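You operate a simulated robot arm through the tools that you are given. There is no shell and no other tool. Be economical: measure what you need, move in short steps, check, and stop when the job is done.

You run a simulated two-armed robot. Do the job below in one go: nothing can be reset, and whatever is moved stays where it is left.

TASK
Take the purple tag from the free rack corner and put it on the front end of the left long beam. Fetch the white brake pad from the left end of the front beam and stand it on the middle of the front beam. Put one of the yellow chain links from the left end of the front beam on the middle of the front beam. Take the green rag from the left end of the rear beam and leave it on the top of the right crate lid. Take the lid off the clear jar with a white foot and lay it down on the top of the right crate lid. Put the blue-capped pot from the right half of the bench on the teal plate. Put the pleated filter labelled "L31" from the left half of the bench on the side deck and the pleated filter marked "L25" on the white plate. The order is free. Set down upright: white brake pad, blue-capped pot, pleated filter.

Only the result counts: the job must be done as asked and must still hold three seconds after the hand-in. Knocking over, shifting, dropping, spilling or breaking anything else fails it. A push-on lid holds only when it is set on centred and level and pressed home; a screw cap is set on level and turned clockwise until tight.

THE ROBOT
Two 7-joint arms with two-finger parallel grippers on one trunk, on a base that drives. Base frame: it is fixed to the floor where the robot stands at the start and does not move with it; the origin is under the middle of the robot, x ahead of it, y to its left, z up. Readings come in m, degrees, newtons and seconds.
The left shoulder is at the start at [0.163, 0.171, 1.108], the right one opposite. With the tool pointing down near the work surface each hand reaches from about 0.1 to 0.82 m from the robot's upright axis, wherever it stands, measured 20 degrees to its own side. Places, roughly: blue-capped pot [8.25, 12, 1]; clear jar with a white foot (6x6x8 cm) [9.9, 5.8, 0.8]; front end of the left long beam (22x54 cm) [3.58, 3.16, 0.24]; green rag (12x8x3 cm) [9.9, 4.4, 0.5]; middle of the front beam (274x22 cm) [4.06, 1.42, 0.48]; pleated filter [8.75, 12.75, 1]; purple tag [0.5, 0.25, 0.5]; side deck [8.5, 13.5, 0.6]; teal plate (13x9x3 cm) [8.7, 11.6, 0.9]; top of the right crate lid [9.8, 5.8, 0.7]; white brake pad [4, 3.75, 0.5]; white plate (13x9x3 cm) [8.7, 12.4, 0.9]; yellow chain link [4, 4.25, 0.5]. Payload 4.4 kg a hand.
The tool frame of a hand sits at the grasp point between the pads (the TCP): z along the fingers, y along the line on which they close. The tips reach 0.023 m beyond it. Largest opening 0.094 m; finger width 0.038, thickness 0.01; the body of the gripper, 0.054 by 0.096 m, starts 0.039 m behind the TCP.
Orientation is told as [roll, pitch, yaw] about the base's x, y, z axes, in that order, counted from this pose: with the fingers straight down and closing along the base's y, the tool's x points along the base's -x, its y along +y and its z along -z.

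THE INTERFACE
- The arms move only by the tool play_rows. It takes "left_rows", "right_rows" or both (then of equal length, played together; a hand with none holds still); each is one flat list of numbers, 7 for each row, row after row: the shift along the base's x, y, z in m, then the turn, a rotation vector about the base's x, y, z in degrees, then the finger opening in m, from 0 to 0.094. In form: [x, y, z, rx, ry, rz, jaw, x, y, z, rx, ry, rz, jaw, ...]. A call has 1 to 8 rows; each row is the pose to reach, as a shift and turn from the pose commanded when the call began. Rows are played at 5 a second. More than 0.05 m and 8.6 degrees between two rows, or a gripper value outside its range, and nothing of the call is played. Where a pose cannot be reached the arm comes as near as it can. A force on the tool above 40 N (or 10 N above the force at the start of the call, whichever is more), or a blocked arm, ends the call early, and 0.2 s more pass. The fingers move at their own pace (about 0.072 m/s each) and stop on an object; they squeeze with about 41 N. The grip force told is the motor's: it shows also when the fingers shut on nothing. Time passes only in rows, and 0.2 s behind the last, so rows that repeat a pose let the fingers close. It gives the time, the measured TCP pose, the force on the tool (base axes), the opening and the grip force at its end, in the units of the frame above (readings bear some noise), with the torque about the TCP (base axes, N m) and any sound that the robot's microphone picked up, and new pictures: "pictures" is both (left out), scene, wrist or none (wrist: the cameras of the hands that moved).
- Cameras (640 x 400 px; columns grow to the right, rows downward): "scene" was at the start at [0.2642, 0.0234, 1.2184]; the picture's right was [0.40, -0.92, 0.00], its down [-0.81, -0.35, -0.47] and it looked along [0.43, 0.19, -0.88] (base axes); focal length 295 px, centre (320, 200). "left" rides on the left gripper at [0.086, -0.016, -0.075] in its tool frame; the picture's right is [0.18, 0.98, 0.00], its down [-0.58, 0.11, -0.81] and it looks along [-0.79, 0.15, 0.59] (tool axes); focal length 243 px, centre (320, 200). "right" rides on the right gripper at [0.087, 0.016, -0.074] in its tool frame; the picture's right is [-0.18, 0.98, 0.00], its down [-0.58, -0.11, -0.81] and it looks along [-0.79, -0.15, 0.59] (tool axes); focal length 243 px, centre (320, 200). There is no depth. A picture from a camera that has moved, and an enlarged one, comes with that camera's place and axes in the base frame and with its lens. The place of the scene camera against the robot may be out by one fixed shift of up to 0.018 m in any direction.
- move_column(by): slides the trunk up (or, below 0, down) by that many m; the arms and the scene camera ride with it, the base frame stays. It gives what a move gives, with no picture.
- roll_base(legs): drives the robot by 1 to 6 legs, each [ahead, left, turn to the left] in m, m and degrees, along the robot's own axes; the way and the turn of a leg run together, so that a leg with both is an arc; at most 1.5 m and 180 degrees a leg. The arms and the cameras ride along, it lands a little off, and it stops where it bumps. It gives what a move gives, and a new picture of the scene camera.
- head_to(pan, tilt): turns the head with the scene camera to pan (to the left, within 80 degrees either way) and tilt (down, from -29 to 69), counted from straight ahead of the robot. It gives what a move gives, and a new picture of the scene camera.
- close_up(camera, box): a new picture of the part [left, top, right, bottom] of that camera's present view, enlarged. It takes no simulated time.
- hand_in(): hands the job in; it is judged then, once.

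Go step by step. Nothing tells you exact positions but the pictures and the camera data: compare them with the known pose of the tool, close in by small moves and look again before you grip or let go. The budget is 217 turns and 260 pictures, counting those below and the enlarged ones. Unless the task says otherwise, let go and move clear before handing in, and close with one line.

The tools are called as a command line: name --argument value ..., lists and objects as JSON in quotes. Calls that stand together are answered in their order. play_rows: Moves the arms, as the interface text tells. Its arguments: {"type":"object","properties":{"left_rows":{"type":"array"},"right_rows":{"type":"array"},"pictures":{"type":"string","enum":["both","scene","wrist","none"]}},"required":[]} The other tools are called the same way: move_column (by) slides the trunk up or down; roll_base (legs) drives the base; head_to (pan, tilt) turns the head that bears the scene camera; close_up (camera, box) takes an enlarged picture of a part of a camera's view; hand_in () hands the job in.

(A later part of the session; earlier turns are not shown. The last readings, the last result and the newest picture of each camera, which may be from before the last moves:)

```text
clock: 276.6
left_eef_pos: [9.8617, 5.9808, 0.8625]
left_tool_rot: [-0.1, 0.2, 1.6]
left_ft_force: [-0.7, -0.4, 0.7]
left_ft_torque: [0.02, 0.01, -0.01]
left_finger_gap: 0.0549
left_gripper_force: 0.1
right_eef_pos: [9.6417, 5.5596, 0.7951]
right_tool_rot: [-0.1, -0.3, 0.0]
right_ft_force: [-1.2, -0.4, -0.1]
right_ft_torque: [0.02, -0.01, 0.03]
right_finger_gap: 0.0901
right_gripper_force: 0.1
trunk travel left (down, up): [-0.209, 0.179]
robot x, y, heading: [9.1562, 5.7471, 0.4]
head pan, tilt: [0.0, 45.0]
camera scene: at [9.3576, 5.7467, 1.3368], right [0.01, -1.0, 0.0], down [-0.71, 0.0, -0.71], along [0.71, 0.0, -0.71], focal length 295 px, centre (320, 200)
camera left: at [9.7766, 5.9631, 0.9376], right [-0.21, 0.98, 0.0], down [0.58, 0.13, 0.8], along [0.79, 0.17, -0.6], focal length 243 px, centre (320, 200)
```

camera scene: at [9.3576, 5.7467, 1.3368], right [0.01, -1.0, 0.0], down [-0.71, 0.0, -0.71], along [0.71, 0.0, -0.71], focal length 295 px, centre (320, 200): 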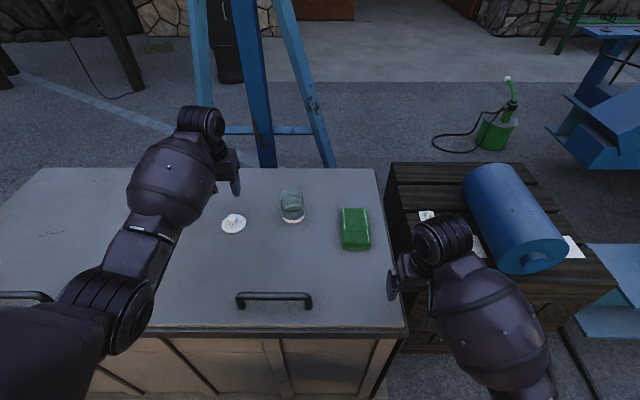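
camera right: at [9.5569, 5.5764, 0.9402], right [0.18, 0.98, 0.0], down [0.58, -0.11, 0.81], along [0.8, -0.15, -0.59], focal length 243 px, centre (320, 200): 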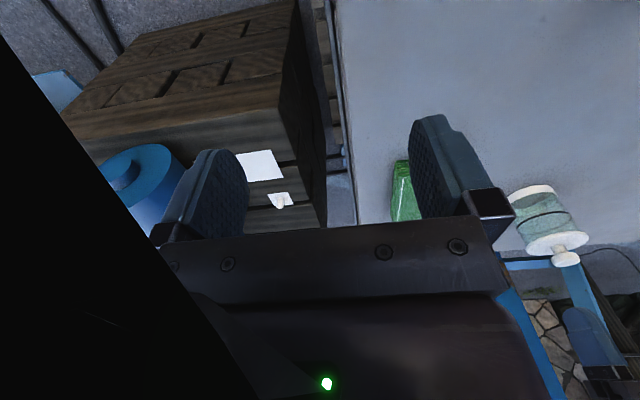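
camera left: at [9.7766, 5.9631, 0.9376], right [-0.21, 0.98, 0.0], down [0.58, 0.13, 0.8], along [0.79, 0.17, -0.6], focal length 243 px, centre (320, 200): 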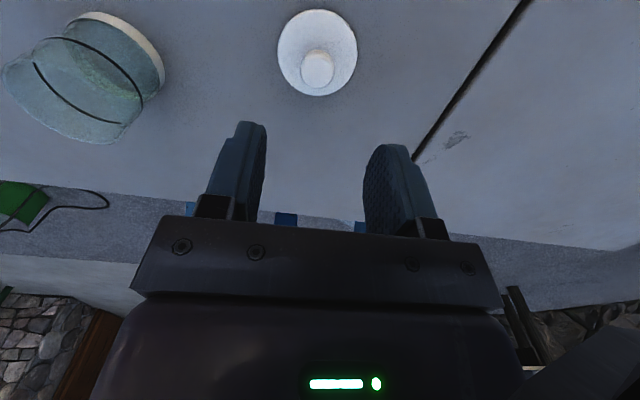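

The lid lies on the crate lid beside the open jar. Next I'll go to the bench near (8.6, 12), retreating along the corridor and then driving left in the open yard.

play_rows --left_rows '[-0.04, 0, 0, 0, 0, 0, 0.09, -0.08, 0, 0, 0, 0, 0, 0.09, -0.12, -0.02, 0, 0, 0, 0, 0.09, -0.15, -0.04, 0, 0, 0, 0, 0.09]' --pictures "none"

roll_base --legs '[[-0.5, 0, 0], [-1.0, -0.3, 0], [-1.5, 0, 0], [-0.6, 0, 0]]'

head_to --pan 70 --tilt 15

```text
clock: 277.6
left_eef_pos: [9.7099, 5.9385, 0.8625]
left_tool_rot: [-0.1, 0.3, 1.6]
left_ft_force: [0.2, 0.1, -0.4]
left_ft_torque: [-0.01, -0.05, -0.03]
left_finger_gap: 0.0899
left_gripper_force: 0.1
right_eef_pos: [9.6414, 5.5617, 0.7947]
right_tool_rot: [0.0, -0.4, 0.0]
right_ft_force: [-0.6, 0.7, -0.8]
right_ft_torque: [0.0, 0.02, 0.0]
right_finger_gap: 0.09
right_gripper_force: 0.0
trunk travel left (down, up): [-0.209, 0.179]
robot x, y, heading: [9.1562, 5.7481, 0.5]
head pan, tilt: [0.0, 45.0]
```

```text
clock: 295.6
left_eef_pos: [6.0913, 5.5801, 0.8634]
left_tool_rot: [-0.1, 0.2, 3.9]
left_ft_force: [-0.7, 0.2, 1.0]
left_ft_torque: [0.02, -0.02, 0.01]
left_finger_gap: 0.0901
left_gripper_force: 0.0
right_eef_pos: [6.0379, 5.2002, 0.7963]
right_tool_rot: [0.0, -0.2, 2.3]
right_ft_force: [-0.1, 0.0, 0.1]
right_ft_torque: [0.0, 0.02, 0.01]
right_finger_gap: 0.0899
right_gripper_force: 0.1
trunk travel left (down, up): [-0.209, 0.179]
robot x, y, heading: [5.5421, 5.3698, 2.5]
head pan, tilt: [0.0, 45.0]
camera scene: at [5.7461, 5.3737, 1.3368], right [0.05, -1.0, 0.0], down [-0.71, -0.03, -0.71], along [0.71, 0.03, -0.71], focal length 295 px, centre (320, 200)
```

scene: 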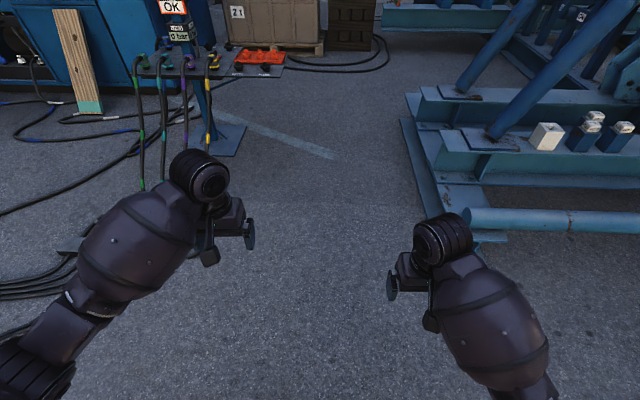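

```text
clock: 297.1
left_eef_pos: [6.0923, 5.5808, 0.8619]
left_tool_rot: [-0.1, 0.3, 3.9]
left_ft_force: [0.5, -0.3, -0.4]
left_ft_torque: [-0.03, 0.0, 0.0]
left_finger_gap: 0.0901
left_gripper_force: 0.1
right_eef_pos: [6.0381, 5.1998, 0.795]
right_tool_rot: [0.0, -0.3, 2.3]
right_ft_force: [0.4, 0.4, -0.1]
right_ft_torque: [0.0, -0.01, -0.01]
right_finger_gap: 0.0901
right_gripper_force: 0.0
trunk travel left (down, up): [-0.209, 0.179]
robot x, y, heading: [5.5396, 5.3678, 2.6]
head pan, tilt: [70.0, 15.0]
camera scene: at [5.6933, 5.4591, 1.3835], right [0.95, -0.3, 0.0], down [-0.08, -0.25, -0.97], along [0.29, 0.92, -0.26], focal length 295 px, centre (320, 200)
```

scene: 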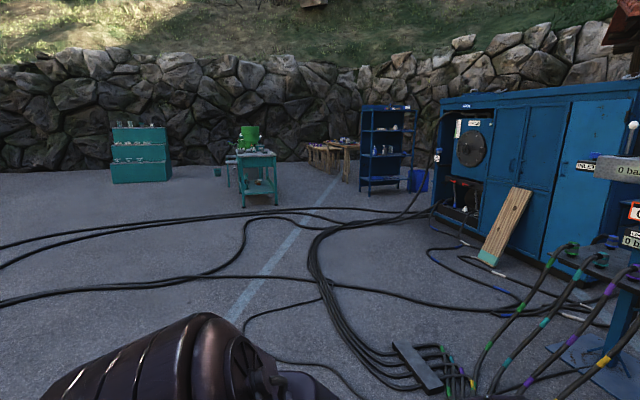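

The wooden bench is at about x 8.3–8.9, y 11.5–13, beyond the blue rack, and the green table at (6.2, 10.3) must be avoided. I'll drive there in steps.

roll_base --legs '[[0, 1.4, -2.6], [0, 1.4, 0], [1.1, 0.7, 0], [0.7, 1.1, 0]]'

head_to --pan 40 --tilt 15

```text
clock: 337.2
left_eef_pos: [7.9744, 10.0624, 0.8625]
left_tool_rot: [-0.1, 0.2, 0.5]
left_ft_force: [-0.7, -0.5, 0.8]
left_ft_torque: [-0.02, 0.0, -0.02]
left_finger_gap: 0.0901
left_gripper_force: 0.0
right_eef_pos: [7.8989, 9.6855, 0.7946]
right_tool_rot: [0.0, -0.3, -1.1]
right_ft_force: [0.8, 1.2, 0.0]
right_ft_torque: [0.02, -0.01, 0.02]
right_finger_gap: 0.0901
right_gripper_force: 0.1
trunk travel left (down, up): [-0.209, 0.179]
robot x, y, heading: [7.4153, 9.8796, -0.9]
head pan, tilt: [70.0, 15.0]
camera scene: at [7.5693, 9.9647, 1.3836], right [0.94, -0.35, 0.0], down [-0.09, -0.24, -0.97], along [0.34, 0.9, -0.26], focal length 295 px, centre (320, 200)
```

scene: 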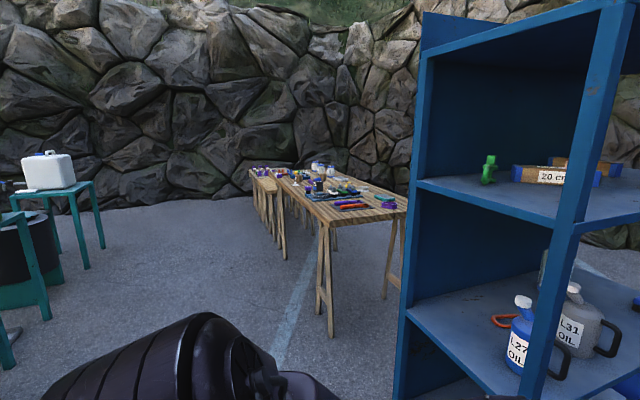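

```text
clock: 338.2
left_eef_pos: [7.9732, 10.0623, 0.8619]
left_tool_rot: [-0.1, 0.2, 0.5]
left_ft_force: [0.4, 0.8, -0.3]
left_ft_torque: [-0.03, -0.03, -0.05]
left_finger_gap: 0.0899
left_gripper_force: 0.1
right_eef_pos: [7.8983, 9.6854, 0.7933]
right_tool_rot: [0.0, -0.3, -1.0]
right_ft_force: [-0.2, -0.6, 0.2]
right_ft_torque: [0.03, -0.01, 0.02]
right_finger_gap: 0.09
right_gripper_force: 0.0
trunk travel left (down, up): [-0.209, 0.179]
robot x, y, heading: [7.4158, 9.8823, -0.9]
head pan, tilt: [40.0, 15.0]
camera scene: at [7.6084, 9.9364, 1.3836], right [0.63, -0.77, 0.0], down [-0.2, -0.16, -0.97], along [0.75, 0.61, -0.26], focal length 295 px, centre (320, 200)
```

scene: 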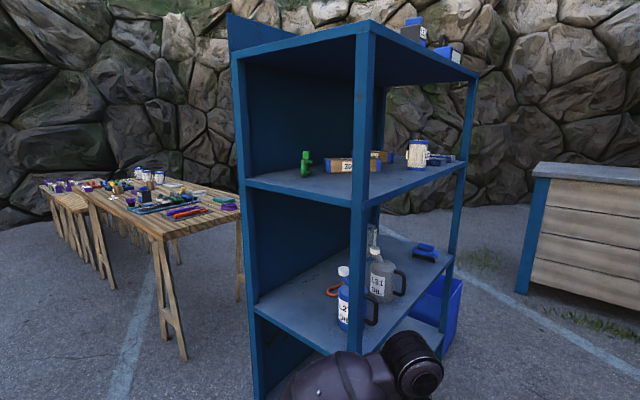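

The bench begins near y 11.4 with its front edge at x≈8.2 and z≈0.88. I'll raise the trunk and drive alongside it.

move_column --by 0.175

roll_base --legs '[[0, 1.2, 0.9], [0, 0.9, 0]]'

head_to --pan 0 --tilt 35

```text
clock: 340.1
left_eef_pos: [7.9732, 10.0626, 1.0378]
left_tool_rot: [0.0, 0.2, 0.6]
left_ft_force: [0.4, 0.3, -0.6]
left_ft_torque: [0.01, -0.06, 0.0]
left_finger_gap: 0.0899
left_gripper_force: 0.0
right_eef_pos: [7.8978, 9.6845, 0.9692]
right_tool_rot: [0.0, -0.3, -1.1]
right_ft_force: [0.6, -0.2, -0.5]
right_ft_torque: [0.0, 0.01, 0.02]
right_finger_gap: 0.0903
right_gripper_force: 0.1
trunk travel left (down, up): [-0.384, 0.004]
robot x, y, heading: [7.4145, 9.883, -0.6]
head pan, tilt: [40.0, 15.0]
```

```text
clock: 359.2
left_eef_pos: [7.971, 12.2257, 1.0372]
left_tool_rot: [0.0, 0.2, 2.4]
left_ft_force: [0.0, 0.5, 0.4]
left_ft_torque: [-0.02, -0.02, -0.01]
left_finger_gap: 0.09
left_gripper_force: 0.1
right_eef_pos: [7.909, 11.8473, 0.9703]
right_tool_rot: [0.0, -0.3, 0.7]
right_ft_force: [-0.6, 0.4, 0.0]
right_ft_torque: [0.02, -0.01, -0.02]
right_finger_gap: 0.0899
right_gripper_force: 0.1
trunk travel left (down, up): [-0.384, 0.004]
robot x, y, heading: [7.4167, 12.0264, 1.2]
head pan, tilt: [40.0, 15.0]
camera scene: at [7.5476, 12.0878, 1.5646], right [0.66, -0.75, 0.0], down [-0.19, -0.17, -0.97], along [0.73, 0.64, -0.26], focal length 295 px, centre (320, 200)
```

scene: 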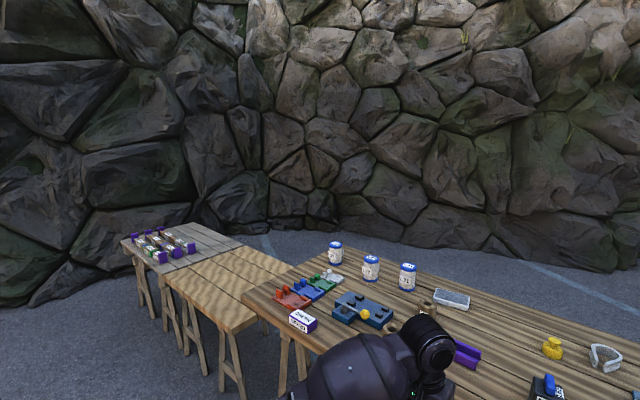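

```text
clock: 360.2
left_eef_pos: [7.972, 12.2258, 1.0375]
left_tool_rot: [-0.1, 0.2, 2.4]
left_ft_force: [0.0, 0.1, 0.1]
left_ft_torque: [-0.02, -0.02, -0.01]
left_finger_gap: 0.09
left_gripper_force: 0.0
right_eef_pos: [7.9093, 11.848, 0.9698]
right_tool_rot: [-0.1, -0.3, 0.8]
right_ft_force: [-0.1, -1.3, -0.2]
right_ft_torque: [0.02, -0.02, 0.0]
right_finger_gap: 0.0898
right_gripper_force: 0.1
trunk travel left (down, up): [-0.384, 0.004]
robot x, y, heading: [7.4168, 12.0242, 1.1]
head pan, tilt: [0.0, 35.0]
camera scene: at [7.5654, 12.028, 1.5327], right [0.02, -1.0, 0.0], down [-0.57, -0.01, -0.82], along [0.82, 0.02, -0.57], focal length 295 px, centre (320, 200)
```

scene: 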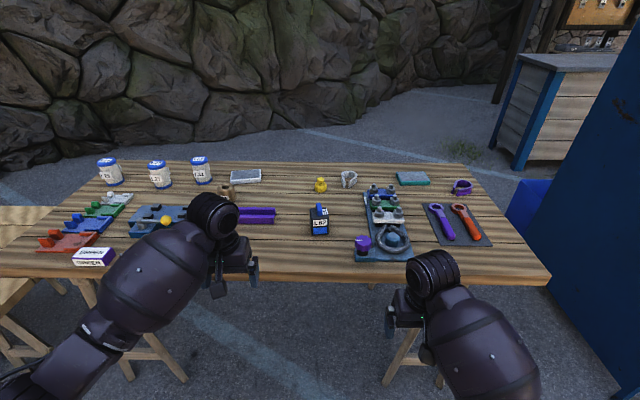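

close_up --camera "scene" --box '[80, 140, 280, 265]'

close_up --camera "scene" --box '[280, 150, 500, 285]'

```text
3.20 times, centred on (180, 202) of scene
camera zoom: at [7.5654, 12.028, 1.5327], right [0.02, -1.0, 0.0], down [-0.57, -0.01, -0.82], along [0.82, 0.02, -0.57], focal length 945 px, centre (768, 192)
```

zoom: 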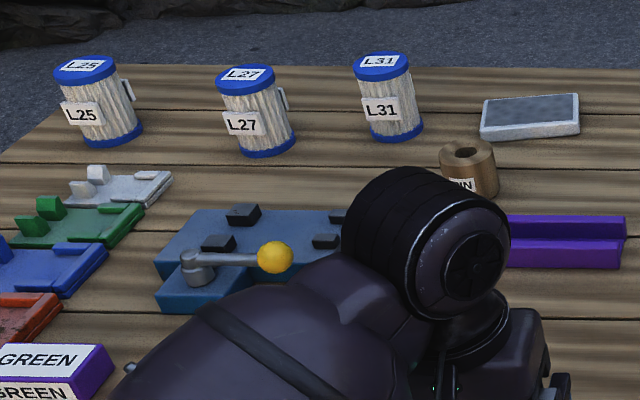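

```text
2.91 times, centred on (390, 218) of scene
camera zoom: at [7.5654, 12.028, 1.5327], right [0.02, -1.0, 0.0], down [-0.57, -0.01, -0.82], along [0.82, 0.02, -0.57], focal length 859 px, centre (116, 149)
```

zoom: 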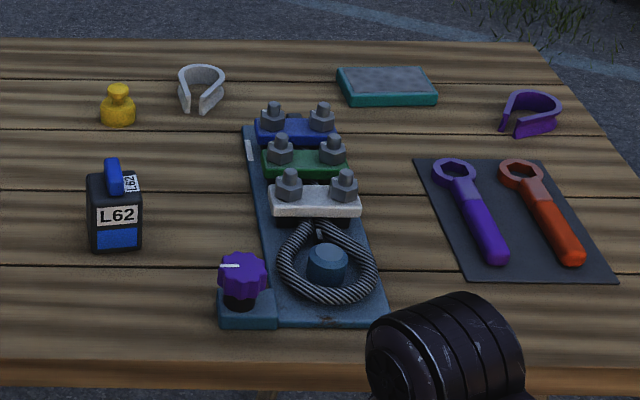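

Pot L62 is at about (8.32, 12.05); filters L25, L27, L31 are at the back left; plates are at x≈8.67. I'll raise the right hand and move closer.

play_rows --right_rows '[0, 0, 0.035, 0, 0, 0, 0.09, 0, 0, 0.07, 0, 0, 0, 0.09]' --pictures "none"

roll_base --legs '[[0.3, -0.05, -1.1]]'

head_to --pan 0 --tilt 55

```text
clock: 360.8
left_eef_pos: [7.9723, 12.2254, 1.0381]
left_tool_rot: [0.0, 0.2, 2.4]
left_ft_force: [-1.1, -0.1, 0.6]
left_ft_torque: [-0.01, 0.0, -0.02]
left_finger_gap: 0.0902
left_gripper_force: 0.0
right_eef_pos: [7.9112, 11.8466, 1.039]
right_tool_rot: [0.0, -0.3, 0.8]
right_ft_force: [0.0, 0.3, 0.1]
right_ft_torque: [-0.02, -0.01, 0.02]
right_finger_gap: 0.09
right_gripper_force: 0.0
trunk travel left (down, up): [-0.384, 0.004]
robot x, y, heading: [7.4203, 12.0266, 1.1]
head pan, tilt: [0.0, 35.0]
```

```text
clock: 362.9
left_eef_pos: [8.28, 12.1781, 1.0376]
left_tool_rot: [-0.1, 0.3, 2.1]
left_ft_force: [0.2, 0.0, 0.4]
left_ft_torque: [0.03, 0.01, 0.01]
left_finger_gap: 0.0899
left_gripper_force: 0.1
right_eef_pos: [8.2164, 11.7983, 1.0384]
right_tool_rot: [0.0, -0.2, 0.4]
right_ft_force: [0.4, 0.7, 0.2]
right_ft_torque: [0.0, 0.01, -0.01]
right_finger_gap: 0.0902
right_gripper_force: 0.1
trunk travel left (down, up): [-0.384, 0.004]
robot x, y, heading: [7.7218, 11.9864, 1.1]
head pan, tilt: [0.0, 35.0]
camera scene: at [7.8724, 11.9822, 1.5325], right [0.01, -1.0, 0.0], down [-0.57, -0.01, -0.82], along [0.82, 0.01, -0.57], focal length 295 px, centre (320, 200)
```

scene: 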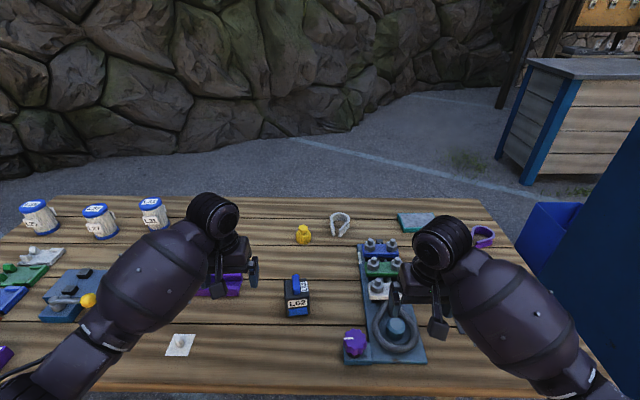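

```text
clock: 363.8
left_eef_pos: [8.2802, 12.1792, 1.0379]
left_tool_rot: [0.0, 0.3, 2.1]
left_ft_force: [0.2, -0.8, -0.6]
left_ft_torque: [-0.01, 0.04, 0.01]
left_finger_gap: 0.09
left_gripper_force: 0.2
right_eef_pos: [8.217, 11.7984, 1.0384]
right_tool_rot: [-0.1, -0.3, 0.5]
right_ft_force: [0.1, 1.1, 0.5]
right_ft_torque: [0.01, -0.03, 0.03]
right_finger_gap: 0.0899
right_gripper_force: 0.1
trunk travel left (down, up): [-0.384, 0.004]
robot x, y, heading: [7.7197, 11.9827, 0.7]
head pan, tilt: [0.0, 55.0]
camera scene: at [7.8556, 11.9821, 1.5045], right [0.01, -1.0, 0.0], down [-0.82, -0.01, -0.57], along [0.57, 0.01, -0.82], focal length 295 px, centre (320, 200)
```

scene: 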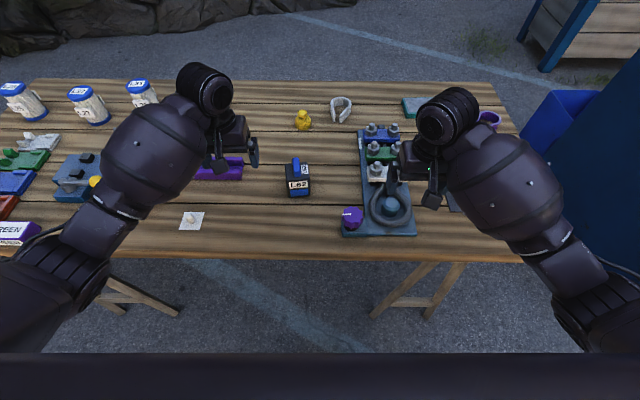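

The chest still has about 0.2 m to the table edge. I'll shift the left hand aside and bring the right hand near the pot.

play_rows --left_rows '[-0.01, 0.04, 0, 0, 0, 0, 0.09, -0.02, 0.08, 0, 0, 0, 0, 0.09, -0.03, 0.12, 0, 0, 0, 0, 0.09, -0.04, 0.16, 0, 0, 0, 0, 0.09, -0.05, 0.2, 0, 0, 0, 0, 0.09]' --right_rows '[0.0, 0.04, 0, 0, 0, 0, 0.09, 0.0, 0.08, 0, 0, 0, 0, 0.09, 0.0, 0.12, 0, 0, 0, 0, 0.09, 0, 0.16, 0, 0, 0, 0, 0.09, 0.0, 0.2, 0, 0, 0, 0, 0.09]'

```text
clock: 365.0
left_eef_pos: [8.228, 12.379, 1.0365]
left_tool_rot: [-0.2, 0.2, 2.1]
left_ft_force: [-0.6, 1.0, -0.2]
left_ft_torque: [0.01, 0.0, 0.0]
left_finger_gap: 0.0898
left_gripper_force: 0.0
right_eef_pos: [8.2163, 12.0034, 1.0391]
right_tool_rot: [-0.1, -0.3, 0.4]
right_ft_force: [-1.1, 0.3, 0.7]
right_ft_torque: [-0.03, -0.01, -0.03]
right_finger_gap: 0.09
right_gripper_force: 0.1
trunk travel left (down, up): [-0.384, 0.004]
robot x, y, heading: [7.7239, 11.9863, 0.9]
head pan, tilt: [0.0, 55.0]
camera scene: at [7.855, 11.9849, 1.5044], right [0.01, -1.0, 0.0], down [-0.82, -0.01, -0.57], along [0.57, 0.01, -0.82], focal length 295 px, centre (320, 200)
camera right: at [8.1279, 12.0176, 1.1125], right [0.18, 0.98, 0.0], down [0.58, -0.1, 0.81], along [0.8, -0.14, -0.59], focal length 243 px, centre (320, 200)
camera left: at [8.1437, 12.3605, 1.113], right [-0.22, 0.98, 0.0], down [0.58, 0.13, 0.8], along [0.78, 0.18, -0.6], focal length 243 px, centre (320, 200)
```

scene: 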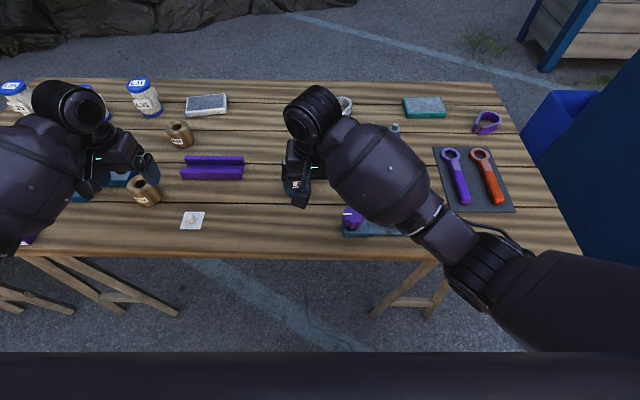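
right: 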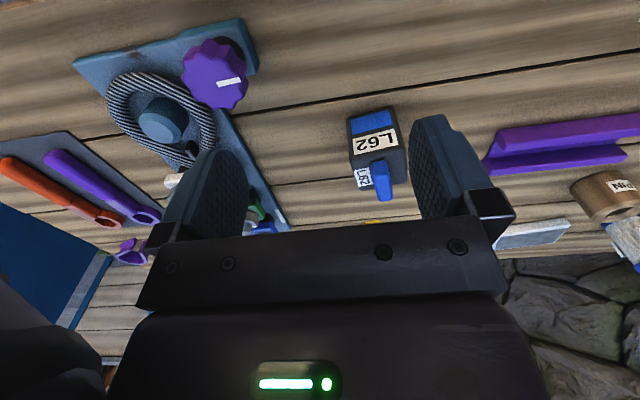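
left: 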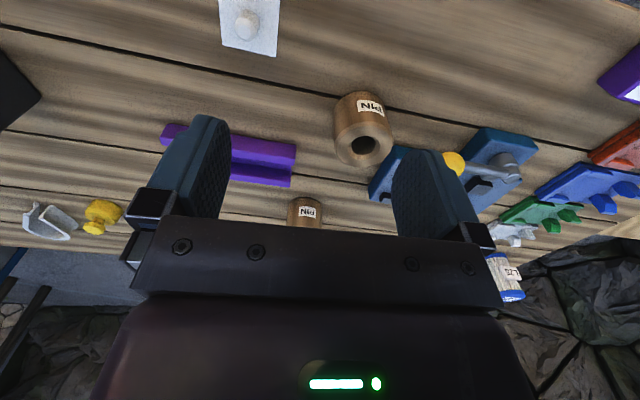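

close_up --camera "right" --box '[310, 80, 450, 220]'

```text
2.86 times, centred on (380, 150) of right
camera zoom: at [8.1279, 12.0176, 1.1125], right [0.18, 0.98, 0.0], down [0.58, -0.1, 0.81], along [0.8, -0.14, -0.59], focal length 693 px, centre (149, 343)
```

zoom: 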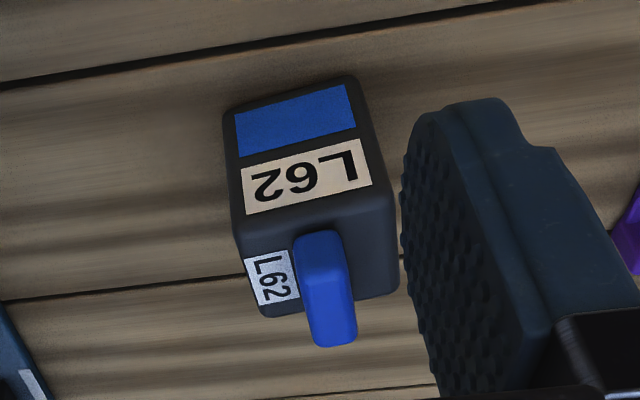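

Pot L62 is about 5 cm wide, centred near (8.333, 12.046), with its body top at z≈0.93 and cap top ≈0.965. I'll move above it.

play_rows --right_rows '[0.03, 0.012, 0, 0, 0, 3, 0.09, 0.07, 0.025, 0, 0, 0, 5, 0.09, 0.1, 0.035, -0.01, 0, 0, 7, 0.09, 0.116, 0.043, -0.03, 0, 0, 7, 0.09]' --pictures "wrist"

```text
clock: 366.0
left_eef_pos: [8.2298, 12.3785, 1.0405]
left_tool_rot: [-0.2, 0.4, 2.1]
left_ft_force: [0.1, -0.2, -0.5]
left_ft_torque: [0.02, 0.0, -0.01]
left_finger_gap: 0.0898
left_gripper_force: 0.1
right_eef_pos: [8.3309, 12.043, 1.0092]
right_tool_rot: [0.0, -0.3, 7.4]
right_ft_force: [0.7, -0.5, 0.0]
right_ft_torque: [0.0, 0.01, 0.02]
right_finger_gap: 0.09
right_gripper_force: 0.0
trunk travel left (down, up): [-0.384, 0.004]
robot x, y, heading: [7.7214, 11.9845, 0.9]
head pan, tilt: [0.0, 55.0]
camera right: at [8.2432, 12.0467, 1.0839], right [0.05, 1.0, 0.0], down [0.59, -0.03, 0.81], along [0.81, -0.04, -0.59], focal length 243 px, centre (320, 200)
```

right: 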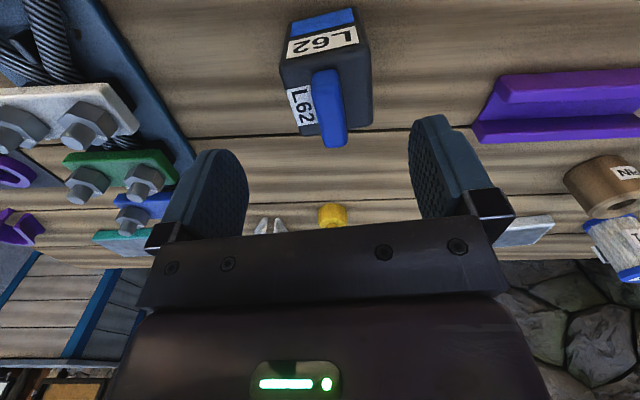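

play_rows --right_rows '[0.003, 0.005, -0.03, 0, 0, 0, 0.09, 0.003, 0.005, -0.055, 0, 0, 0, 0.09, 0.003, 0.005, -0.072, 0, 0, 0, 0.09]' --pictures "both"

```text
clock: 366.8
left_eef_pos: [8.2288, 12.3767, 1.038]
left_tool_rot: [-0.1, 0.3, 2.2]
left_ft_force: [0.3, -0.8, -0.1]
left_ft_torque: [0.01, -0.01, -0.02]
left_finger_gap: 0.0901
left_gripper_force: 0.0
right_eef_pos: [8.3422, 12.0285, 0.9327]
right_tool_rot: [-0.9, -0.3, 6.5]
right_ft_force: [0.0, 0.2, 0.2]
right_ft_torque: [-0.02, 0.04, -0.02]
right_finger_gap: 0.09
right_gripper_force: 0.0
trunk travel left (down, up): [-0.384, 0.004]
robot x, y, heading: [7.723, 11.9848, 0.9]
head pan, tilt: [0.0, 55.0]
camera scene: at [7.8557, 11.9823, 1.5044], right [0.01, -1.0, 0.0], down [-0.82, -0.01, -0.57], along [0.57, 0.01, -0.82], focal length 295 px, centre (320, 200)
camera right: at [8.2526, 12.0359, 1.0072], right [0.07, 1.0, -0.01], down [0.58, -0.03, 0.81], along [0.81, -0.07, -0.58], focal length 243 px, centre (320, 200)
```

scene: 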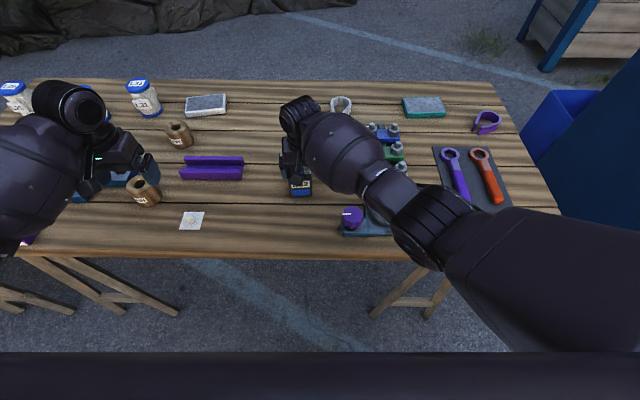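
right: 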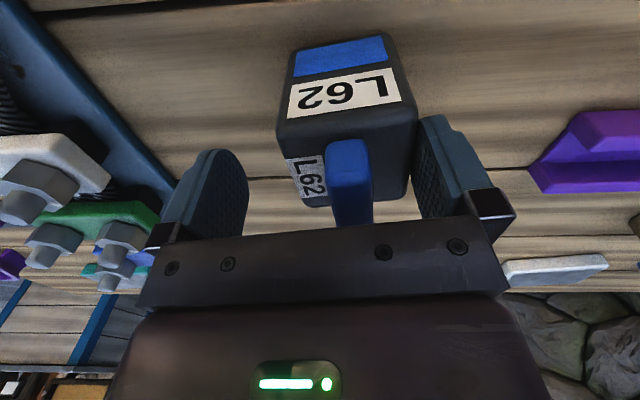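

The hand came out 2 cm to the right of the pot's centre; I'll correct before closing.

play_rows --right_rows '[-0.005, 0.01, 0, 0.9, 0, 0, 0.09, -0.007, 0.02, 0.0, 0.9, 0, 0, 0.09, -0.007, 0.02, 0.0, 0.9, 0, 0, 0.09]' --pictures "wrist"

```text
clock: 367.8
left_eef_pos: [8.2293, 12.3769, 1.0388]
left_tool_rot: [-0.1, 0.2, 2.1]
left_ft_force: [1.1, -0.5, 0.3]
left_ft_torque: [0.01, 0.0, 0.02]
left_finger_gap: 0.09
left_gripper_force: 0.0
right_eef_pos: [8.347, 12.0277, 0.9345]
right_tool_rot: [-1.2, -1.1, 5.0]
right_ft_force: [0.1, 0.1, 1.0]
right_ft_torque: [0.06, 0.04, -0.02]
right_finger_gap: 0.0901
right_gripper_force: 0.2
trunk travel left (down, up): [-0.384, 0.004]
robot x, y, heading: [7.724, 11.9832, 0.7]
head pan, tilt: [0.0, 55.0]
stopped in row 3 (right hand): the arm was blocked; the commanded pose is now the measured one
camera right: at [8.2583, 12.0365, 1.0072], right [0.1, 0.99, -0.02], down [0.57, -0.04, 0.82], along [0.81, -0.09, -0.57], focal length 243 px, centre (320, 200)
```

right: 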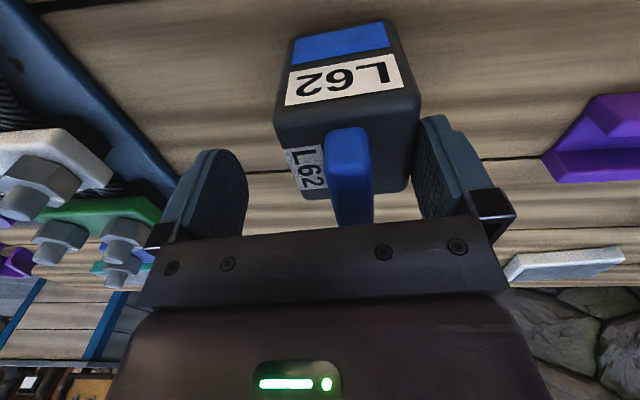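

The right arm is blocked by the chest here. I'll lift the hand and shift the base left.

play_rows --right_rows '[0, -0.005, 0.03, 0, 0, 0, 0.09, 0, -0.005, 0.07, 0, 0, 0, 0.09, 0, -0.01, 0.1, 0, 0, 0, 0.09]' --pictures "none"

roll_base --legs '[[0.0, 0.2, -0.8]]'

```text
clock: 368.6
left_eef_pos: [8.2294, 12.3772, 1.0388]
left_tool_rot: [-0.1, 0.2, 2.1]
left_ft_force: [-0.4, -0.1, 0.6]
left_ft_torque: [0.02, -0.01, 0.0]
left_finger_gap: 0.09
left_gripper_force: 0.0
right_eef_pos: [8.3447, 12.021, 1.0325]
right_tool_rot: [-1.0, -0.9, 5.4]
right_ft_force: [-0.2, 0.4, -0.4]
right_ft_torque: [0.02, -0.01, 0.02]
right_finger_gap: 0.0901
right_gripper_force: 0.1
trunk travel left (down, up): [-0.384, 0.004]
robot x, y, heading: [7.723, 11.9815, 0.9]
head pan, tilt: [0.0, 55.0]
```

```text
clock: 370.9
left_eef_pos: [8.2363, 12.5675, 1.0388]
left_tool_rot: [-0.2, 0.2, 1.0]
left_ft_force: [0.5, 0.0, -0.3]
left_ft_torque: [-0.01, -0.01, -0.02]
left_finger_gap: 0.0899
left_gripper_force: 0.1
right_eef_pos: [8.3439, 12.2086, 1.0321]
right_tool_rot: [-1.1, -0.9, 4.3]
right_ft_force: [-0.4, 0.6, 0.8]
right_ft_torque: [-0.01, 0.03, 0.04]
right_finger_gap: 0.0898
right_gripper_force: 0.1
trunk travel left (down, up): [-0.384, 0.004]
robot x, y, heading: [7.7228, 12.1861, -0.3]
head pan, tilt: [0.0, 55.0]
camera scene: at [7.8545, 12.1789, 1.5044], right [0.0, -1.0, 0.0], down [-0.82, 0.0, -0.57], along [0.57, 0.0, -0.82], focal length 295 px, centre (320, 200)
```

scene: 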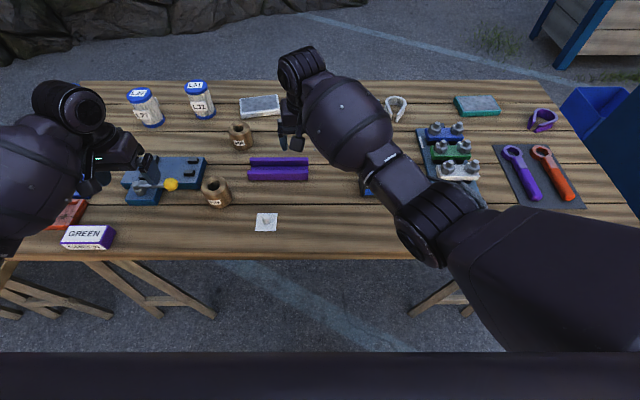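

play_rows --right_rows '[0, -0.04, 0, 0.5, 0.4, 1, 0.09, -0.003, -0.08, 0, 1.1, 0.9, 2, 0.09, -0.006, -0.12, 0, 1.1, 0.9, 3, 0.09, -0.009, -0.16, 0, 1.1, 0.9, 4, 0.09, -0.009, -0.16, -0.035, 1.1, 0.9, 4, 0.09]' --pictures "wrist"

```text
clock: 372.1
left_eef_pos: [8.2359, 12.5668, 1.0384]
left_tool_rot: [-0.1, 0.3, 1.0]
left_ft_force: [-0.3, 1.0, 0.2]
left_ft_torque: [-0.03, 0.01, 0.01]
left_finger_gap: 0.0901
left_gripper_force: 0.0
right_eef_pos: [8.3352, 12.0482, 0.9939]
right_tool_rot: [0.1, -0.1, 8.3]
right_ft_force: [0.3, 0.7, -0.3]
right_ft_torque: [-0.01, 0.03, 0.0]
right_finger_gap: 0.09
right_gripper_force: 0.0
trunk travel left (down, up): [-0.384, 0.004]
robot x, y, heading: [7.725, 12.1828, -0.4]
head pan, tilt: [0.0, 55.0]
camera right: at [8.2477, 12.0506, 1.0695], right [0.04, 1.0, 0.0], down [0.59, -0.03, 0.81], along [0.81, -0.03, -0.59], focal length 243 px, centre (320, 200)
```

right: 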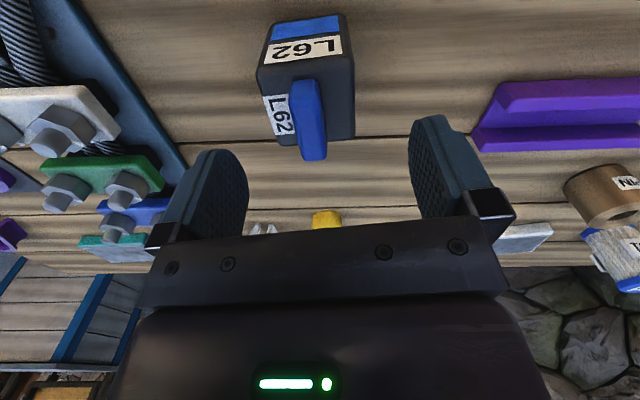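

play_rows --right_rows '[-0.002, -0.005, -0.025, 0, 0, 0, 0.09, -0.002, -0.005, -0.045, 0, 0, 0, 0.09, -0.002, -0.005, -0.061, 0, 0, 0, 0.09]' --pictures "wrist"

```text
clock: 372.9
left_eef_pos: [8.2348, 12.5662, 1.0378]
left_tool_rot: [-0.2, 0.3, 1.0]
left_ft_force: [0.0, 0.5, 0.3]
left_ft_torque: [-0.02, 0.0, 0.0]
left_finger_gap: 0.0902
left_gripper_force: 0.0
right_eef_pos: [8.3344, 12.0431, 0.9357]
right_tool_rot: [0.1, -0.1, 8.3]
right_ft_force: [0.1, -0.5, -0.1]
right_ft_torque: [-0.01, -0.04, 0.0]
right_finger_gap: 0.0899
right_gripper_force: 0.1
trunk travel left (down, up): [-0.384, 0.004]
robot x, y, heading: [7.7255, 12.1786, -0.4]
head pan, tilt: [0.0, 55.0]
camera right: at [8.2461, 12.0456, 1.0105], right [0.04, 1.0, 0.0], down [0.59, -0.03, 0.81], along [0.81, -0.03, -0.59], focal length 243 px, centre (320, 200)
```

right: 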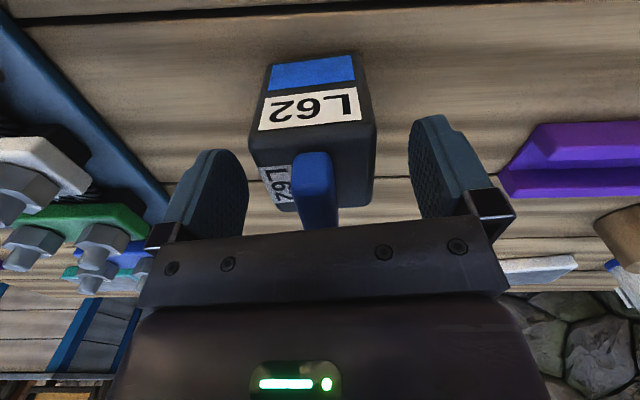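

play_rows --right_rows '[0, -0.005, -0.004, 0, 0, 0, 0.09, 0, -0.005, -0.006, 0, 0, 0, 0.07, 0, -0.005, -0.006, 0, 0, 0, 0.03, 0, -0.005, -0.006, 0, 0, 0, 0.0, 0, -0.005, -0.006, 0, 0, 0, 0.0, 0, -0.005, 0.03, 0, 0, 0, 0.0, 0, -0.005, 0.07, 0, 0, 0, 0.0, 0, -0.005, 0.11, 0, 0, 0, 0.0]' --pictures "both"

```text
clock: 374.7
left_eef_pos: [8.236, 12.5661, 1.0376]
left_tool_rot: [-0.1, 0.3, 1.1]
left_ft_force: [-0.5, 0.3, 0.4]
left_ft_torque: [-0.01, 0.05, 0.01]
left_finger_gap: 0.0901
left_gripper_force: 0.0
right_eef_pos: [8.3339, 12.0386, 1.0484]
right_tool_rot: [0.2, 0.0, 8.2]
right_ft_force: [0.4, 1.2, -2.8]
right_ft_torque: [0.02, 0.02, -0.04]
right_finger_gap: 0.0598
right_gripper_force: 41.2
trunk travel left (down, up): [-0.384, 0.004]
robot x, y, heading: [7.7249, 12.1815, -0.2]
head pan, tilt: [0.0, 55.0]
camera scene: at [7.8545, 12.1787, 1.5044], right [0.0, -1.0, 0.0], down [-0.82, 0.0, -0.57], along [0.57, 0.0, -0.82], focal length 295 px, centre (320, 200)
camera right: at [8.2459, 12.0399, 1.1234], right [0.04, 1.0, 0.0], down [0.59, -0.03, 0.81], along [0.81, -0.03, -0.59], focal length 243 px, centre (320, 200)
```

scene: 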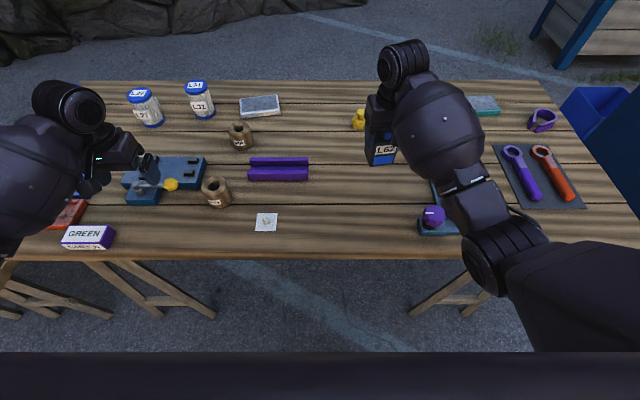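
right: 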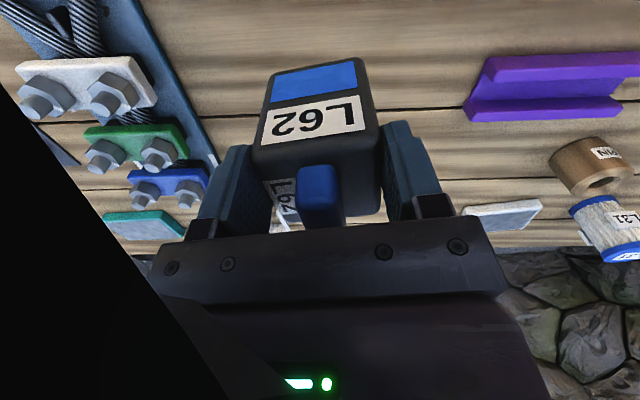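

The pot is held, but the plate is far back, so I need a forward-tilted grip. I'll set the pot back down in its place and regrasp it with the hand pitched.

play_rows --right_rows '[0, 0, -0.04, 0, 0, 0, 0, 0, 0, -0.08, 0, 0, 0, 0, 0, 0, -0.105, 0, 0, 0, 0, 0, 0, -0.113, 0, 0, 0, 0, 0, 0, -0.117, 0, 0, 0, 0, 0, 0, -0.119, 0, 0, 0, 0]' --pictures "none"

```text
clock: 376.1
left_eef_pos: [8.2344, 12.5664, 1.0395]
left_tool_rot: [-0.1, 0.2, 1.0]
left_ft_force: [0.7, -0.9, 0.5]
left_ft_torque: [-0.03, -0.02, 0.0]
left_finger_gap: 0.0899
left_gripper_force: 0.0
right_eef_pos: [8.3336, 12.036, 0.9297]
right_tool_rot: [0.0, -0.4, 8.3]
right_ft_force: [-1.1, -5.6, 21.8]
right_ft_torque: [-0.34, 0.58, 0.12]
right_finger_gap: 0.0597
right_gripper_force: 40.7
trunk travel left (down, up): [-0.384, 0.004]
robot x, y, heading: [7.7265, 12.1805, -0.3]
head pan, tilt: [0.0, 55.0]
```

play_rows --right_rows '[0, 0, 0.002, 0, 0, 0, 0.065, 0, 0, 0.002, 0, 0, 0, 0.09, 0, 0, 0.03, 0, 0, 0, 0.09, 0, 0, 0.07, 0, 0, 0, 0.09, -0.02, 0, 0.1, 0, -6, 0, 0.09, -0.05, 0, 0.11, 0, -13, 0, 0.09, -0.08, 0, 0.11, 0, -20, 0, 0.09, -0.1, 0, 0.11, 0, -27, 0, 0.09]' --pictures "both"

```text
clock: 377.9
left_eef_pos: [8.2348, 12.5668, 1.0389]
left_tool_rot: [-0.1, 0.3, 1.0]
left_ft_force: [0.1, 0.4, 0.1]
left_ft_torque: [0.01, 0.0, 0.03]
left_finger_gap: 0.0902
left_gripper_force: 0.0
right_eef_pos: [8.2359, 12.0385, 1.0407]
right_tool_rot: [-4.0, -27.0, 9.3]
right_ft_force: [-1.6, 0.2, 0.4]
right_ft_torque: [0.0, -0.05, 0.02]
right_finger_gap: 0.0899
right_gripper_force: 0.2
trunk travel left (down, up): [-0.384, 0.004]
robot x, y, heading: [7.7256, 12.1815, -0.1]
head pan, tilt: [0.0, 55.0]
camera scene: at [7.8537, 12.1785, 1.5045], right [0.0, -1.0, 0.0], down [-0.82, 0.0, -0.57], along [0.57, 0.0, -0.82], focal length 295 px, centre (320, 200)
camera right: at [8.1222, 12.0412, 1.0659], right [0.04, 1.0, 0.02], down [0.16, -0.03, 0.99], along [0.99, -0.03, -0.16], focal length 243 px, centre (320, 200)
```

scene: 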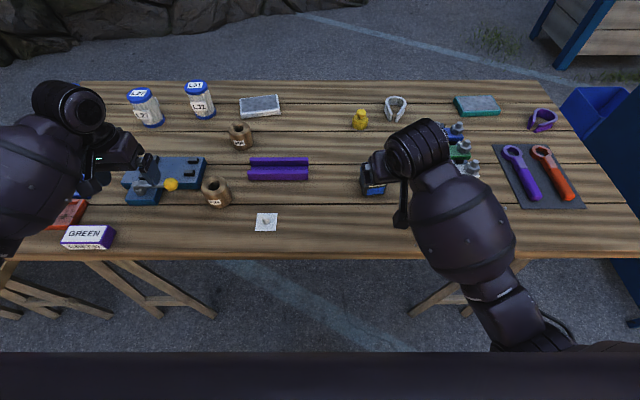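
right: 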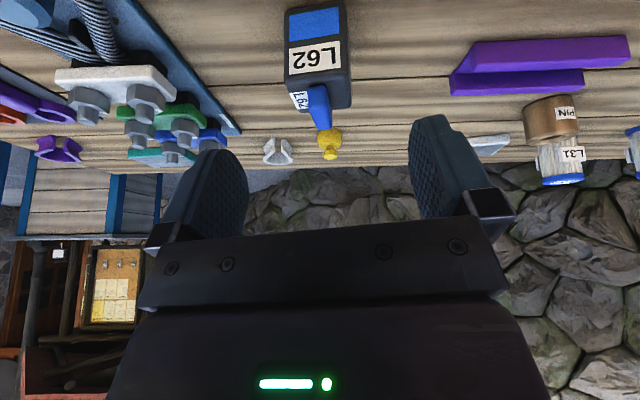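

close_up --camera "right" --box '[250, 0, 400, 140]'

```text
2.86 times, centred on (325, 70) of right
camera zoom: at [8.1222, 12.0412, 1.0659], right [0.04, 1.0, 0.02], down [0.16, -0.03, 0.99], along [0.99, -0.03, -0.16], focal length 693 px, centre (306, 571)
```

zoom: 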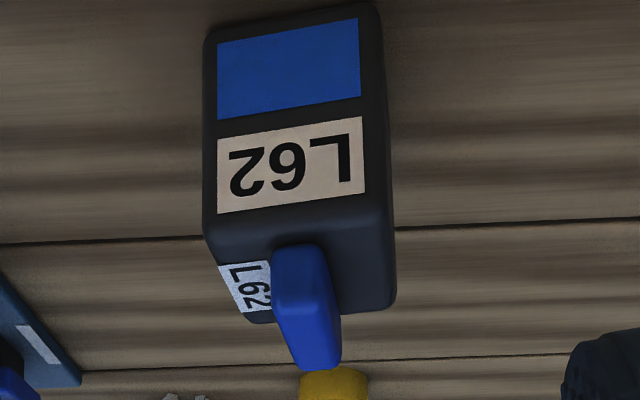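

The pot is ~6 cm wide, front face at x≈8.35, top at z≈0.90, bench z≈0.82. I'll approach along the tilted tool axis.

play_rows --right_rows '[0.03, -0.002, -0.03, 1.2, 0.2, 0.6, 0.09, 0.06, -0.004, -0.055, 2.4, 0.4, 1.2, 0.09, 0.073, -0.0045, -0.08, 3.5, 0.6, 1.8, 0.09, 0.086, -0.0045, -0.106, 3.5, 0.6, 1.8, 0.09]' --pictures "wrist"

```text
clock: 378.9
left_eef_pos: [8.2366, 12.5684, 1.0384]
left_tool_rot: [0.0, 0.3, 1.0]
left_ft_force: [-0.1, 0.8, 0.6]
left_ft_torque: [-0.01, 0.01, -0.02]
left_finger_gap: 0.0901
left_gripper_force: 0.0
right_eef_pos: [8.323, 12.0322, 0.9286]
right_tool_rot: [-0.1, -26.8, 9.3]
right_ft_force: [0.2, 0.1, 0.0]
right_ft_torque: [0.01, 0.0, 0.0]
right_finger_gap: 0.09
right_gripper_force: 0.0
trunk travel left (down, up): [-0.384, 0.004]
robot x, y, heading: [7.7244, 12.1798, -0.5]
head pan, tilt: [0.0, 55.0]
camera right: at [8.21, 12.03, 0.9568], right [0.0, 1.0, 0.08], down [0.17, -0.08, 0.98], along [0.99, 0.01, -0.17], focal length 243 px, centre (320, 200)
```

right: 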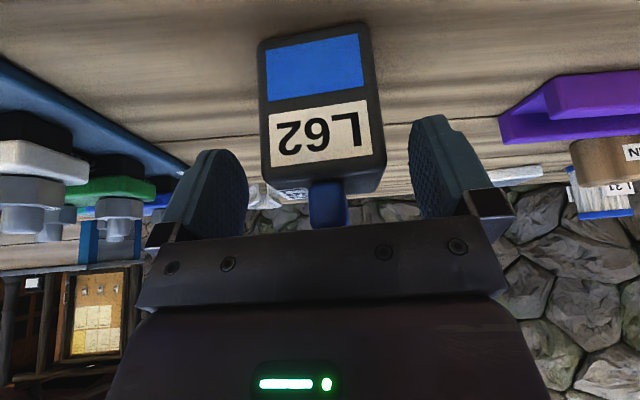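

play_rows --right_rows '[0.01, 0.0, -0.02, 0, 0, 0, 0.09, 0.018, 0.0, -0.036, 0, 0, 0, 0.09, 0.025, 0, -0.049, 0, 0, 0, 0.09]' --pictures "wrist"

```text
clock: 379.5
left_eef_pos: [8.2357, 12.566, 1.038]
left_tool_rot: [-0.1, 0.2, 1.1]
left_ft_force: [0.3, 0.0, -0.9]
left_ft_torque: [-0.02, 0.04, 0.0]
left_finger_gap: 0.0901
left_gripper_force: 0.0
right_eef_pos: [8.3406, 12.0348, 0.9126]
right_tool_rot: [0.0, -28.1, 9.4]
right_ft_force: [-5.1, -2.1, 17.5]
right_ft_torque: [0.04, -0.05, 0.01]
right_finger_gap: 0.0902
right_gripper_force: 0.1
trunk travel left (down, up): [-0.384, 0.004]
robot x, y, heading: [7.7203, 12.183, -0.6]
head pan, tilt: [0.0, 55.0]
stopped in row 2 (right hand): the force on the tool passed its limit at 55 N (the readings are from after the stop); the commanded pose is now the measured one
camera right: at [8.2272, 12.0323, 0.9379], right [0.0, 1.0, 0.09], down [0.15, -0.09, 0.99], along [0.99, 0.01, -0.15], focal length 243 px, centre (320, 200)
```

right: 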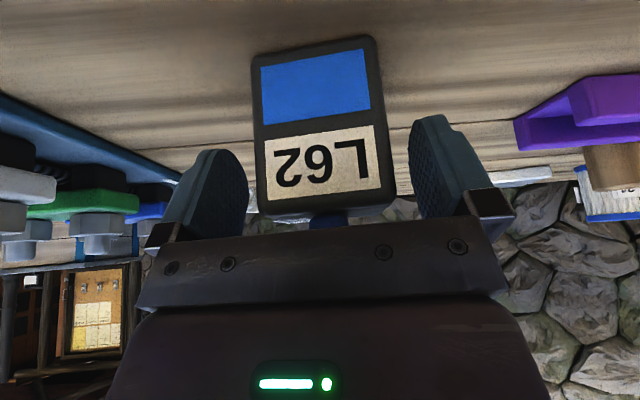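

The palm met the cap. I'll back off, shift a little toward the pot's front-lower side, and advance again.

play_rows --right_rows '[-0.0045, -0.001, 0.009, 0, 1, 0, 0.09, -0.0205, -0.002, 0.001, 0, 1, 0, 0.09, -0.013, -0.002, -0.014, 0, 1, 0, 0.09, -0.0045, -0.002, -0.03, 0, 1, 0, 0.09, -0.002, -0.002, -0.034, 0, 1, 0, 0.09]' --pictures "wrist"

```text
clock: 380.4
left_eef_pos: [8.2361, 12.5654, 1.0383]
left_tool_rot: [-0.1, 0.3, 1.0]
left_ft_force: [0.1, 0.8, -0.2]
left_ft_torque: [0.02, 0.03, 0.03]
left_finger_gap: 0.0899
left_gripper_force: 0.0
right_eef_pos: [8.3394, 12.034, 0.8955]
right_tool_rot: [0.4, -28.2, 9.4]
right_ft_force: [-5.8, -1.6, 20.0]
right_ft_torque: [0.19, -0.53, 0.02]
right_finger_gap: 0.0904
right_gripper_force: 0.0
trunk travel left (down, up): [-0.384, 0.004]
robot x, y, heading: [7.7245, 12.1795, -0.3]
head pan, tilt: [0.0, 55.0]
stopped in row 4 (right hand): the force on the tool passed its limit at 53 N (the readings are from after the stop); the commanded pose is now the measured one
camera right: at [8.2254, 12.0306, 0.9213], right [0.0, 1.0, 0.09], down [0.15, -0.09, 0.99], along [0.99, 0.02, -0.15], focal length 243 px, centre (320, 200)
```

right: 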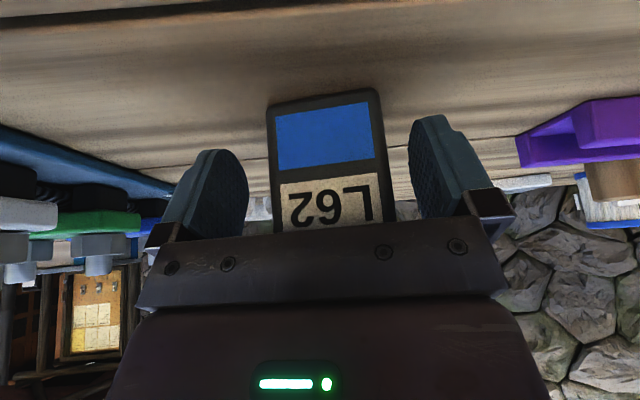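

play_rows --right_rows '[-0.001, 0, 0.002, 0, 0, 0, 0.08, -0.001, 0, 0.002, 0, 0, 0, 0.05, -0.001, 0, 0.002, 0, 0, 0, 0.0, -0.001, 0, 0.002, 0, 0, 0, 0.0, -0.001, 0, 0.002, 0, 0, 0, 0.0, -0.001, 0, 0.02, 0, 0, 0, 0.0, -0.001, 0, 0.05, 0, 0, 0, 0.0]' --pictures "both"

```text
clock: 382.1
left_eef_pos: [8.2374, 12.5648, 1.0383]
left_tool_rot: [-0.2, 0.3, 1.0]
left_ft_force: [-0.2, 1.0, -0.4]
left_ft_torque: [0.01, 0.01, -0.02]
left_finger_gap: 0.0899
left_gripper_force: 0.0
right_eef_pos: [8.337, 12.032, 0.9435]
right_tool_rot: [0.1, -27.9, 9.3]
right_ft_force: [-0.3, -0.3, -2.3]
right_ft_torque: [-0.02, 0.07, 0.0]
right_finger_gap: 0.0599
right_gripper_force: 41.2
trunk travel left (down, up): [-0.384, 0.004]
robot x, y, heading: [7.7248, 12.1811, -0.3]
head pan, tilt: [0.0, 55.0]
camera scene: at [7.8547, 12.1782, 1.5044], right [-0.01, -1.0, 0.0], down [-0.82, 0.0, -0.57], along [0.57, 0.0, -0.82], focal length 295 px, centre (320, 200)
camera right: at [8.2236, 12.028, 0.9693], right [0.0, 1.0, 0.09], down [0.15, -0.09, 0.98], along [0.99, 0.01, -0.15], focal length 243 px, centre (320, 200)
```

scene: 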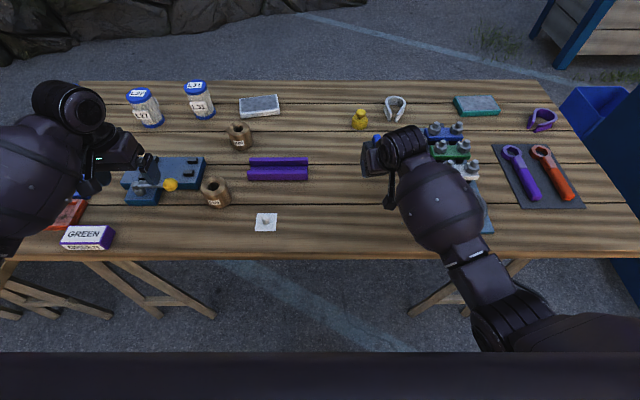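
right: 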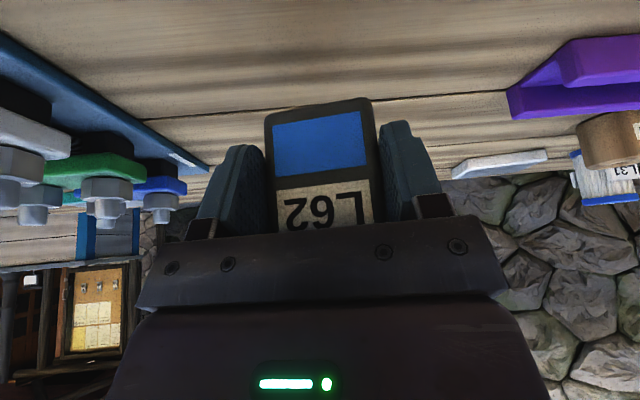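

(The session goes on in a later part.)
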